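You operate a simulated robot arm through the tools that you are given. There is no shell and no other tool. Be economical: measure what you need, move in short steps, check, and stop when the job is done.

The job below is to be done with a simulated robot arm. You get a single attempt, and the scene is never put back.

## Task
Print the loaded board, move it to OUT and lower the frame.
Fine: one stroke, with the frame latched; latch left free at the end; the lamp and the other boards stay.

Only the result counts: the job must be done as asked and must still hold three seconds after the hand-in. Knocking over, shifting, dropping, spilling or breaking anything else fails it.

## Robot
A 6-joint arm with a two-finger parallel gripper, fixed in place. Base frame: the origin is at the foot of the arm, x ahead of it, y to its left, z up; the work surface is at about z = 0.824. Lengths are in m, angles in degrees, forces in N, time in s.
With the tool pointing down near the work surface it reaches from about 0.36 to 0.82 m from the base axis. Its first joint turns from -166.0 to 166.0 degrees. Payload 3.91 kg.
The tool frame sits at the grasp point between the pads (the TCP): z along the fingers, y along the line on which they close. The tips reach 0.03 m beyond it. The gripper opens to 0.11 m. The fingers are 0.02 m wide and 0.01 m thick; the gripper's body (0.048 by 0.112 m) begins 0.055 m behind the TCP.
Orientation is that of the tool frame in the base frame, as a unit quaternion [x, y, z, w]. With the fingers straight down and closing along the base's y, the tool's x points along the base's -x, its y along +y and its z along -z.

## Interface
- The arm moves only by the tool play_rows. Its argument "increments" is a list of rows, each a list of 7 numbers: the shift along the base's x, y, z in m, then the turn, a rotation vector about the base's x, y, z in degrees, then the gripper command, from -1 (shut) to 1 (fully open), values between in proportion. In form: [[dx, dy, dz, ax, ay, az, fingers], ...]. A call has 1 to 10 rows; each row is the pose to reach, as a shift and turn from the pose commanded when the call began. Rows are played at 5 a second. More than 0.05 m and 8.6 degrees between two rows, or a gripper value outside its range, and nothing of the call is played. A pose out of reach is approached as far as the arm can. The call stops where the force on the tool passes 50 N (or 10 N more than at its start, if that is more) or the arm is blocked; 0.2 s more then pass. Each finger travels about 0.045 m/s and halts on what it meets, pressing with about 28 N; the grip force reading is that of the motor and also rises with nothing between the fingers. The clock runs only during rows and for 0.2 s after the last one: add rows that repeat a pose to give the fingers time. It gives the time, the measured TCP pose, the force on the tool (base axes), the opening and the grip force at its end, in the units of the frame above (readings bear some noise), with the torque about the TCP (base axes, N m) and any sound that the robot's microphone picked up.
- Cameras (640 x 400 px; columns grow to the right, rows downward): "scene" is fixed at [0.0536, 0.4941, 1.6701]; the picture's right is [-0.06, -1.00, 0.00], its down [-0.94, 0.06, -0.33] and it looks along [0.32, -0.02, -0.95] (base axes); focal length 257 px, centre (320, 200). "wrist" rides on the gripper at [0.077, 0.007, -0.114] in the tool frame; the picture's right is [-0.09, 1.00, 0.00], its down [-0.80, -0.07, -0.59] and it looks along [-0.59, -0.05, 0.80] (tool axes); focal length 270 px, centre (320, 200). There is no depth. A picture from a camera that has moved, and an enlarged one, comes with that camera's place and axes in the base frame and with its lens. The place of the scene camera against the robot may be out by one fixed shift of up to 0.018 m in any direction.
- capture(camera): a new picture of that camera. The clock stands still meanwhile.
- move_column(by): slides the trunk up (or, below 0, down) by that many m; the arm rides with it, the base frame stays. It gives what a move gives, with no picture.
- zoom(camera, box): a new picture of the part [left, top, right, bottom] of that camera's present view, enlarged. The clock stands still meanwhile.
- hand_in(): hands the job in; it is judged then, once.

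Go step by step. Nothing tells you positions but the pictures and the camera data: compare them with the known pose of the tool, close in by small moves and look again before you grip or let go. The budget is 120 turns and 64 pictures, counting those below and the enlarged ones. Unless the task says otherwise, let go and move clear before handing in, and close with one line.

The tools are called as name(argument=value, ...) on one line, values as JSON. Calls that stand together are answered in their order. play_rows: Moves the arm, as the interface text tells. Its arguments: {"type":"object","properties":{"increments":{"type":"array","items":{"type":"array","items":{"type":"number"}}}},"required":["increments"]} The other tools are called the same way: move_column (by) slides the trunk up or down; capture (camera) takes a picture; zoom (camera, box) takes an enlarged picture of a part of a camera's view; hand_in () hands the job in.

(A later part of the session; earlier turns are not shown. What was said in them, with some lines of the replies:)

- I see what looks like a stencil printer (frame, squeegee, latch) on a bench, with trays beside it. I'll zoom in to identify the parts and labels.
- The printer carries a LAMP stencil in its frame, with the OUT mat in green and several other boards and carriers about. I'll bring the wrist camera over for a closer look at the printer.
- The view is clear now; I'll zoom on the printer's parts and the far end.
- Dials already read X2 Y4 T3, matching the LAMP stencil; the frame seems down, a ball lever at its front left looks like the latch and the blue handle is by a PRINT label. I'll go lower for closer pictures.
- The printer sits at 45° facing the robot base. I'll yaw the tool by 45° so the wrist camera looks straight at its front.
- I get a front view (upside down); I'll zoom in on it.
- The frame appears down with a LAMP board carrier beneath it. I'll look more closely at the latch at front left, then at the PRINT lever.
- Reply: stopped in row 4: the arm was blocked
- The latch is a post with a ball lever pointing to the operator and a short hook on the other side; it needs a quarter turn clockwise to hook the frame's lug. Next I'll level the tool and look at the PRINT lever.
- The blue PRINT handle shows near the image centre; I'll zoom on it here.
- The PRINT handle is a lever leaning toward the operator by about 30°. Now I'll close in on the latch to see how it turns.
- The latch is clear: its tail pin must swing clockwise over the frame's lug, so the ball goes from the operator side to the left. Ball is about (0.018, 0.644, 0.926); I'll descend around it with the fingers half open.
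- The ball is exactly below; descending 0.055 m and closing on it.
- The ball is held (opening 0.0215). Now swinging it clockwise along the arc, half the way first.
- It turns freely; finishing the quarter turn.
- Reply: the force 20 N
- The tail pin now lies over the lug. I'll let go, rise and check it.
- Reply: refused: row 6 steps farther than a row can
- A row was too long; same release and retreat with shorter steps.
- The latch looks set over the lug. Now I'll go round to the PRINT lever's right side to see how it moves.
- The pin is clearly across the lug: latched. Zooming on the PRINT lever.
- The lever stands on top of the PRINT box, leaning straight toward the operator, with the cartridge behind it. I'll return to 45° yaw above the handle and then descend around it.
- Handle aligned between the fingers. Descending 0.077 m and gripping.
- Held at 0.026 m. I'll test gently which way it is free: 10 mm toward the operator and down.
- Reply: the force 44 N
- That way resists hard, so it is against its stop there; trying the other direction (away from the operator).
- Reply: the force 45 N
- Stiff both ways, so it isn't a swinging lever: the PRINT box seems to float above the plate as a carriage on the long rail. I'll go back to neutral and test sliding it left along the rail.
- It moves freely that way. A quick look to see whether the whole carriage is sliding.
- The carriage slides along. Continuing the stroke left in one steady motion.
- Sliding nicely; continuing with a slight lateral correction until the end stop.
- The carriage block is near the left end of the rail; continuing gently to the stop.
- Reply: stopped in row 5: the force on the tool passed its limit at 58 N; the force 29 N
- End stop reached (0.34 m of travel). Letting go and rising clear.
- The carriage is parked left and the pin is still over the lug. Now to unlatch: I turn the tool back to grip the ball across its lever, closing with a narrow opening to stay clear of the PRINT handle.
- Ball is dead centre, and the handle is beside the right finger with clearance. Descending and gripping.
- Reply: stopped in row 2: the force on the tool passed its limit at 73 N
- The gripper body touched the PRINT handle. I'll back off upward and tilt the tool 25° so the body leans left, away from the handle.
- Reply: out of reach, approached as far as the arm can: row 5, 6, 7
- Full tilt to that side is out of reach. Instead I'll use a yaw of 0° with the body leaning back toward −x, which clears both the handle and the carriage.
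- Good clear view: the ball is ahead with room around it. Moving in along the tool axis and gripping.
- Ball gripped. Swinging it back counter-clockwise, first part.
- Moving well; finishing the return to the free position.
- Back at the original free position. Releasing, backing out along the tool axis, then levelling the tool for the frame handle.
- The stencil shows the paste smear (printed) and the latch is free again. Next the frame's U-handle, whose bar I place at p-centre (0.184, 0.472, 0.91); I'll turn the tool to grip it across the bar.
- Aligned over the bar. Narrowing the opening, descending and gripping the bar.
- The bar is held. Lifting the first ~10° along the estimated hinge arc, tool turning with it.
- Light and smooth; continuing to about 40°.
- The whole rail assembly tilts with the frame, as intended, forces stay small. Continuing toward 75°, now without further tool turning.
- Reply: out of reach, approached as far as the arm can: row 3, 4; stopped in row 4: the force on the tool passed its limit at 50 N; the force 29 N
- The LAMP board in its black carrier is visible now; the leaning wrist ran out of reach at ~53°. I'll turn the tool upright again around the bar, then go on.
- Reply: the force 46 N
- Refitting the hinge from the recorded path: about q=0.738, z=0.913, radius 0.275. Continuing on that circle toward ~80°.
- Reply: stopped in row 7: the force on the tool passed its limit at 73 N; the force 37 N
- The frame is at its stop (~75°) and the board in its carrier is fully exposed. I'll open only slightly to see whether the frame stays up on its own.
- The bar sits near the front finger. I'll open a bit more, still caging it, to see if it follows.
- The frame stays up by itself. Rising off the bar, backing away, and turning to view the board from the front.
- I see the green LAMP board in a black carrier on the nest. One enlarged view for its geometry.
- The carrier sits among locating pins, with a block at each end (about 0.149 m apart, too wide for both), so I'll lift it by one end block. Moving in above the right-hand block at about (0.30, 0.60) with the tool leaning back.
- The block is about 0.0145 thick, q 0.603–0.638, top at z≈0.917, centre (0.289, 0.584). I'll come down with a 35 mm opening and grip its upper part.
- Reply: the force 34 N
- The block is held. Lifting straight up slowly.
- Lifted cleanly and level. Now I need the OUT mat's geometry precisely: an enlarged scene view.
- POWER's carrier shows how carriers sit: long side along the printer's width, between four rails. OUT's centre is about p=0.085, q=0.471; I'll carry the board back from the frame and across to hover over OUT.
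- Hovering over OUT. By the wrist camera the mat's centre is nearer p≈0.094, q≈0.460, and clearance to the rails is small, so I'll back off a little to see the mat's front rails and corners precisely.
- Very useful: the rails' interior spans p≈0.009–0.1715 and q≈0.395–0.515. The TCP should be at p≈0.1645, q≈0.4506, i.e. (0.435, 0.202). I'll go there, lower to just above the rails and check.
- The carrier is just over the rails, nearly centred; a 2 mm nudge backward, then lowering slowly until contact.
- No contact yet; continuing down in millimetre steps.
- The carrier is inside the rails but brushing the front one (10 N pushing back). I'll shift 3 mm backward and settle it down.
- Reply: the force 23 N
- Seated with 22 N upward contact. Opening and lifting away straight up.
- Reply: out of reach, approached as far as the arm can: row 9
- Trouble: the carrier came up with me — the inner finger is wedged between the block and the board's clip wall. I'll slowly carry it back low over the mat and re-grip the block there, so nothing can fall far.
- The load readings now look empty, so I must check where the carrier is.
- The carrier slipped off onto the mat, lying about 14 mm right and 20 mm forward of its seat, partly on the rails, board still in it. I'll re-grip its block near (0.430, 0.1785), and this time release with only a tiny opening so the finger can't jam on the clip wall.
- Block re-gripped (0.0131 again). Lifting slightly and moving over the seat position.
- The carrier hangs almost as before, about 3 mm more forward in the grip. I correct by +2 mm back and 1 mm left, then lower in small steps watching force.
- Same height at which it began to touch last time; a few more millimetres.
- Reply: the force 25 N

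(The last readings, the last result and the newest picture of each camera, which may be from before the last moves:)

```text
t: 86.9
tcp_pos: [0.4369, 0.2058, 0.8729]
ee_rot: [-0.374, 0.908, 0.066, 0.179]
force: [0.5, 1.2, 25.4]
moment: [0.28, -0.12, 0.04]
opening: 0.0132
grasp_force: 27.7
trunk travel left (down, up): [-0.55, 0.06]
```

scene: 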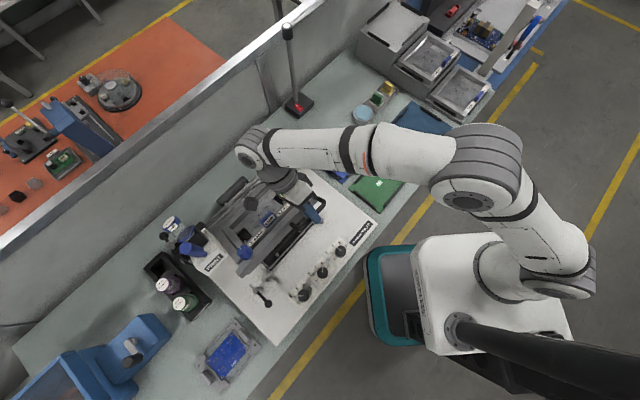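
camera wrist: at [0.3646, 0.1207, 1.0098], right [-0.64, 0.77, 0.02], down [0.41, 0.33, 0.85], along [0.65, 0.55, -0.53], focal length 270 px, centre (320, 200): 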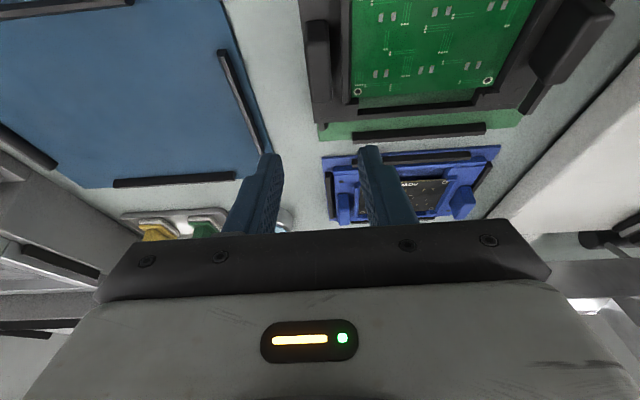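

Seated at 25 N. I'll ease the load and probe sideways a few millimetres: if it is between the rails, both directions will meet resistance.

play_rows(increments=[[0, 0, 0.003, 0, 0, 0, -1], [0.002, 0.002, 0.003, 0, 0, 0, -1], [0.005, 0.005, 0.003, 0, 0, 0, -1]])

play_rows(increments=[[-0.003, -0.003, 0, 0, 0, 0, -1], [-0.006, -0.006, 0, 0, 0, 0, -1], [-0.009, -0.009, 0, 0, 0, 0, -1]])

```text
t: 87.7
tcp_pos: [0.4401, 0.209, 0.8736]
ee_rot: [-0.375, 0.908, 0.064, 0.174]
force: [-10.8, -16.9, 2.1]
moment: [-0.37, 0.54, 0.14]
opening: 0.0133
grasp_force: 28.4
trunk travel left (down, up): [-0.55, 0.06]
```

```text
t: 88.5
tcp_pos: [0.4381, 0.2026, 0.8741]
ee_rot: [-0.374, 0.907, 0.068, 0.181]
force: [10.9, 9.9, -1.0]
moment: [0.48, -0.47, -0.09]
opening: 0.0133
grasp_force: 28.0
trunk travel left (down, up): [-0.55, 0.06]
```

Confined front and back (about ±3 mm). Centring, then the same probe along the other direction.

play_rows(increments=[[0.004, 0.004, 0, 0, 0, 0, -1], [0.007, 0.001, 0, 0, 0, 0, -1], [0.0085, -0.0005, 0, 0, 0, 0, -1]])

play_rows(increments=[[-0.0045, 0.0045, 0, 0, 0, 0, -1], [-0.0075, 0.0075, 0, 0, 0, 0, -1], [-0.0095, 0.0095, 0, 0, 0, 0, -1]])

```text
t: 89.3
tcp_pos: [0.4395, 0.202, 0.8724]
ee_rot: [-0.376, 0.907, 0.064, 0.177]
force: [-19.4, 18.9, -0.3]
moment: [0.76, 0.84, 0.23]
opening: 0.0136
grasp_force: 28.4
trunk travel left (down, up): [-0.55, 0.06]
```

```text
t: 90.1
tcp_pos: [0.4382, 0.207, 0.8753]
ee_rot: [-0.371, 0.909, 0.069, 0.177]
force: [33.2, -31.9, 7.4]
moment: [-0.68, -0.79, -0.1]
opening: 0.0132
grasp_force: 27.6
trunk travel left (down, up): [-0.55, 0.06]
```

Confined on all four sides, so it is seated. Centring, pressing lightly, then releasing with only a small opening and rising slowly.

play_rows(increments=[[0.0045, -0.0045, 0, 0, 0, 0, -1], [0.0045, -0.0045, -0.001, 0, 0, 0, -1], [0.0045, -0.0045, -0.001, 0, 0, 0, -0.67], [0.0045, -0.0045, -0.001, 0, 0, 0, -0.67], [0.0045, -0.0045, -0.001, 0, 0, 0, -0.67]])

play_rows(increments=[[0, 0, 0.004, 0, 0, 0, -0.67], [0, 0, 0.008, 0, 0, 0, -0.67], [0, 0, 0.013, 0, 0, 0, -0.67], [0, 0, 0.018, 0, 0, 0, -0.67]])

```text
t: 91.3
tcp_pos: [0.4393, 0.2061, 0.8735]
ee_rot: [-0.375, 0.908, 0.066, 0.177]
force: [-0.9, -1.0, -0.1]
moment: [0.0, 0.0, -0.03]
opening: 0.018
grasp_force: 0.0
trunk travel left (down, up): [-0.55, 0.06]
```

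```text
t: 92.3
tcp_pos: [0.4366, 0.2056, 0.8898]
ee_rot: [-0.374, 0.908, 0.064, 0.179]
force: [-0.8, 0.2, 0.2]
moment: [0.0, -0.04, 0.02]
opening: 0.0181
grasp_force: 0.0
trunk travel left (down, up): [-0.55, 0.06]
```

Readings are empty. To be sure nothing hangs on the fingers, I rise a bit more and close them: with no block between they must shut fully.

play_rows(increments=[[0, 0, 0.01, 0, 0, 0, -0.67], [0, 0, 0.02, 0, 0, 0, -0.67], [0, 0, 0.02, 0, 0, 0, -1], [0, 0, 0.02, 0, 0, 0, -1]])

```text
t: 93.3
tcp_pos: [0.4379, 0.2078, 0.911]
ee_rot: [-0.375, 0.907, 0.064, 0.179]
force: [-0.5, -0.4, -0.6]
moment: [0.0, 0.01, 0.0]
opening: 0.0
grasp_force: 27.9
trunk travel left (down, up): [-0.55, 0.06]
```

The fingers shut fully: the board stays on OUT. No pictures remain, so I lower the frame from recorded poses: the handle bar rests where I left it (gripped at (0.317, 0.605, 1.183), tool yaw −45°). First rising and levelling the tool.

play_rows(increments=[[0, 0, 0.03, -1.5, 1.5, 0, -0.2], [0, 0, 0.06, -3.1, 3.1, 0, -0.2], [-0.01, 0.01, 0.09, -4.6, 4.6, 0, -0.2], [-0.02, 0.02, 0.12, -6.1, 6.1, 0, -0.2], [-0.03, 0.03, 0.15, -7.7, 7.7, 0, -0.2], [-0.04, 0.045, 0.18, -9.2, 9.2, 0, -0.2], [-0.05, 0.06, 0.21, -10.7, 10.7, 0, -0.2], [-0.06, 0.075, 0.24, -12.3, 12.3, 0, -0.2], [-0.07, 0.09, 0.27, -13.8, 13.8, 0, -0.2], [-0.08, 0.1, 0.3, -15.2, 15.2, 0, -0.2]])

play_rows(increments=[[-0.008, 0.019, 0.006, 0, 0, -8.3, -0.2], [-0.016, 0.038, 0.012, 0, 0, -16.6, -0.2], [-0.024, 0.057, 0.018, 0, 0, -24.9, -0.2], [-0.032, 0.076, 0.024, 0, 0, -33.2, -0.2], [-0.04, 0.095, 0.03, 0, 0, -41.5, -0.2], [-0.048, 0.114, 0.036, 0, 0, -49.8, -0.2], [-0.056, 0.133, 0.042, 0, 0, -58.1, -0.2], [-0.064, 0.152, 0.048, 0, 0, -66.4, -0.2], [-0.072, 0.171, 0.054, 0, 0, -74.7, -0.2], [-0.078, 0.19, 0.06, 0, 0, -83, -0.2]])

```text
t: 95.5
tcp_pos: [0.3572, 0.3053, 1.212]
ee_rot: [-0.382, 0.924, -0.007, 0.006]
force: [0.5, 0.4, 0.5]
moment: [0.02, 0.01, 0.02]
opening: 0.044
grasp_force: 0.1
out of reach, approached as far as the arm can: row 1, 2
trunk travel left (down, up): [-0.55, 0.06]
```

```text
t: 97.7
tcp_pos: [0.2803, 0.4951, 1.2716]
ee_rot: [0.327, 0.945, -0.01, 0.001]
force: [0.3, -0.6, -0.4]
moment: [-0.03, 0.01, -0.02]
opening: 0.0441
grasp_force: 0.1
trunk travel left (down, up): [-0.55, 0.06]
```

Now over the bar with the last bit of yaw, then straight down to the recorded grip height.

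play_rows(increments=[[0.01, 0.03, 0, 0, 0, -2, -0.2], [0.02, 0.06, 0, 0, 0, -4, -0.2], [0.03, 0.09, 0, 0, 0, -6.8, -0.2], [0.0392, 0.1124, 0, 0, 0, -6.8, -0.2], [0.0392, 0.1124, 0, 0, 0, -6.8, -0.2]])

play_rows(increments=[[0, 0, -0.025, 0, 0, 0, -0.2], [0, 0, -0.05, 0, 0, 0, -0.2], [0, 0, -0.07, 0, 0, 0, -0.2], [0, 0, -0.088, 0, 0, 0, -0.2]])

```text
t: 98.9
tcp_pos: [0.318, 0.6095, 1.2733]
ee_rot: [0.38, 0.925, -0.01, -0.001]
force: [0.2, 0.7, -0.2]
moment: [0.01, 0.05, 0.0]
opening: 0.0439
grasp_force: 0.0
trunk travel left (down, up): [-0.55, 0.06]
```

```text
t: 99.9
tcp_pos: [0.3184, 0.6068, 1.1838]
ee_rot: [0.381, 0.925, -0.01, 0.0]
force: [-0.4, -0.3, 0.7]
moment: [0.0, 0.0, 0.0]
opening: 0.044
grasp_force: 0.1
trunk travel left (down, up): [-0.55, 0.06]
```

No contact on the way; closing on the bar.

play_rows(increments=[[0, 0, 0, 0, 0, 0, -1], [0, 0, 0, 0, 0, 0, -1], [0, 0, 0, 0, 0, 0, -1], [0, 0, 0, 0, 0, 0, -1]])

```text
t: 100.9
tcp_pos: [0.3161, 0.6053, 1.1835]
ee_rot: [0.38, 0.925, -0.01, 0.001]
force: [-12.5, -16.7, -10.3]
moment: [-0.23, 0.17, 0.02]
opening: 0.0116
grasp_force: 45.2
trunk travel left (down, up): [-0.55, 0.06]
```

Bar gripped (0.0116, as before). Lowering along the fitted circle, first part.

play_rows(increments=[[-0.0105, -0.0105, -0.0035, 0, 0, 0, -1], [-0.0192, -0.0192, -0.0087, 0, 0, 0, -1], [-0.0282, -0.0282, -0.015, 0, 0, 0, -1], [-0.0373, -0.0373, -0.0216, 0, 0, 0, -1], [-0.0458, -0.0458, -0.0292, 0, 0, 0, -1], [-0.0543, -0.0543, -0.0372, 0, 0, 0, -1]])

```text
t: 102.3
tcp_pos: [0.264, 0.5531, 1.1455]
ee_rot: [0.381, 0.925, -0.009, 0.001]
force: [0.1, -3.0, 3.3]
moment: [-0.48, -0.48, 0.35]
opening: 0.0119
grasp_force: 45.1
trunk travel left (down, up): [-0.55, 0.06]
```

Forces tiny; continuing down.

play_rows(increments=[[-0.0157, -0.0157, -0.0181, 0, 0, 0, -1], [-0.03, -0.03, -0.0383, 0, 0, 0, -1], [-0.0428, -0.0428, -0.0605, 0, 0, 0, -1], [-0.0537, -0.0537, -0.0845, 0, 0, 0, -1], [-0.0629, -0.0629, -0.1101, 0, 0, 0, -1], [-0.0702, -0.0702, -0.1368, 0, 0, 0, -1]])

```text
t: 103.7
tcp_pos: [0.1936, 0.483, 1.0069]
ee_rot: [0.38, 0.925, -0.011, -0.001]
force: [-3.2, -14.8, 0.5]
moment: [-0.78, -0.44, 0.71]
opening: 0.0118
grasp_force: 45.3
trunk travel left (down, up): [-0.55, 0.06]
```

Nearly down; last part slowly.

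play_rows(increments=[[-0.003, -0.003, -0.014, 0, 0, 0, -1], [-0.0052, -0.0052, -0.0276, 0, 0, 0, -1], [-0.007, -0.007, -0.042, 0, 0, 0, -1], [-0.0084, -0.0084, -0.0559, 0, 0, 0, -1], [-0.0092, -0.0092, -0.067, 0, 0, 0, -1], [-0.0093, -0.0093, -0.076, 0, 0, 0, -1], [-0.0094, -0.0094, -0.082, 0, 0, 0, -1]])

play_rows(increments=[[0, 0, -0.003, 0, 0, 0, -1], [0, 0, -0.006, 0, 0, 0, -1]])

```text
t: 105.3
tcp_pos: [0.1827, 0.4721, 0.9282]
ee_rot: [0.381, 0.925, -0.01, 0.0]
force: [-11.0, -13.2, -3.5]
moment: [-0.03, 0.18, 0.73]
opening: 0.012
grasp_force: 44.7
trunk travel left (down, up): [-0.55, 0.06]
```

```text
t: 105.9
tcp_pos: [0.1829, 0.4718, 0.922]
ee_rot: [0.38, 0.925, -0.01, 0.0]
force: [-20.2, -20.8, -4.3]
moment: [-0.01, 0.25, 0.77]
opening: 0.0117
grasp_force: 45.3
trunk travel left (down, up): [-0.55, 0.06]
```

At the original height within a millimetre; easing the side force and pressing down until it rests on its stops.

play_rows(increments=[[-0.0015, -0.0015, -0.001, 0, 0, 0, -1], [-0.0015, -0.0015, -0.003, 0, 0, 0, -1], [-0.0015, -0.0015, -0.005, 0, 0, 0, -1]])

```text
t: 106.7
tcp_pos: [0.1819, 0.4716, 0.9167]
ee_rot: [0.38, 0.925, -0.009, -0.001]
force: [-7.9, -15.5, -3.2]
moment: [-0.47, -0.51, 0.78]
opening: 0.0123
grasp_force: 44.9
trunk travel left (down, up): [-0.55, 0.06]
```

play_rows(increments=[[0, 0, -0.002, 0, 0, 0, -1], [0, 0, -0.004, 0, 0, 0, -1], [0, 0, -0.006, 0, 0, 0, -1]])

```text
t: 107.5
tcp_pos: [0.1827, 0.4716, 0.9123]
ee_rot: [0.381, 0.925, -0.007, 0.0]
force: [-2.4, -16.5, 25.2]
moment: [-0.77, -0.65, 0.81]
opening: 0.0118
grasp_force: 45.2
trunk travel left (down, up): [-0.55, 0.06]
```

25 N upward: the frame is down on its stops. Releasing with a moderate opening and rising slowly, watching for any load.

play_rows(increments=[[0, 0, 0.003, 0, 0, 0, -1], [0, 0, 0.003, 0, 0, 0, -0.36], [0, 0, 0.003, 0, 0, 0, -0.36], [0, 0, 0.003, 0, 0, 0, -0.36], [0, 0, 0.003, 0, 0, 0, -0.36]])

play_rows(increments=[[0, 0, 0.01, 0, 0, 0, -0.36], [0, 0, 0.025, 0, 0, 0, -0.36], [0, 0, 0.045, 0, 0, 0, -0.36]])

```text
t: 108.7
tcp_pos: [0.1838, 0.4722, 0.9115]
ee_rot: [0.381, 0.925, -0.009, -0.001]
force: [-0.3, -0.3, -0.9]
moment: [0.01, -0.01, -0.03]
opening: 0.0352
grasp_force: 0.0
trunk travel left (down, up): [-0.55, 0.06]
```

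```text
t: 109.5
tcp_pos: [0.1843, 0.4733, 0.9591]
ee_rot: [0.381, 0.924, -0.009, 0.001]
force: [0.3, -0.1, -0.3]
moment: [0.0, 0.01, 0.01]
opening: 0.0353
grasp_force: 0.0
trunk travel left (down, up): [-0.55, 0.06]
```

Free. One touch check that the frame stayed down: close the fingers above the bar and lower until contact.

play_rows(increments=[[0, 0, 0.005, 0, 0, 0, -1], [0, 0, 0.005, 0, 0, 0, -1], [0, 0, 0.0, 0, 0, 0, -1], [0, 0, -0.008, 0, 0, 0, -1], [0, 0, -0.014, 0, 0, 0, -1], [0, 0, -0.02, 0, 0, 0, -1]])

```text
t: 110.9
tcp_pos: [0.1831, 0.474, 0.9432]
ee_rot: [0.381, 0.924, -0.005, -0.001]
force: [1.8, -6.6, 39.6]
moment: [-0.17, 0.01, 0.0]
opening: 0.0
grasp_force: 28.1
trunk travel left (down, up): [-0.55, 0.06]
```

Contact at tip height 0.913, the bar's original height: the frame is down. Rising and moving clear.

play_rows(increments=[[0, 0, 0.03, 0, 0, 0, -1], [0, 0, 0.07, 0, 0, 0, -1], [0, 0, 0.11, 0, 0, 0, -1], [-0.02, -0.02, 0.15, 0, 0, 0, -1], [-0.04, -0.04, 0.18, 0, 0, 0, -1], [-0.04, -0.04, 0.22, 0, 0, 0, -1], [-0.04, -0.04, 0.25, 0, 0, 0, -1]])

```text
t: 112.5
tcp_pos: [0.1434, 0.4337, 1.1888]
ee_rot: [0.381, 0.924, -0.009, 0.0]
force: [0.4, 0.0, 0.5]
moment: [-0.01, -0.02, -0.04]
opening: 0.0
grasp_force: 28.1
trunk travel left (down, up): [-0.55, 0.06]
```

The arm is clear, the board is on OUT, the frame is down and the latch is free, so I'm handing in.

hand_in()

```text
The job is handed in.
```

I printed the LAMP board with one latched stroke, moved it to OUT in its carrier, lowered the frame and left the latch free. On the first release at OUT the carrier hung on a finger and slipped off onto the mat. I re-gripped and reseated it, but I had no pictures left, so its final seating and the lowered frame were checked only by touch.
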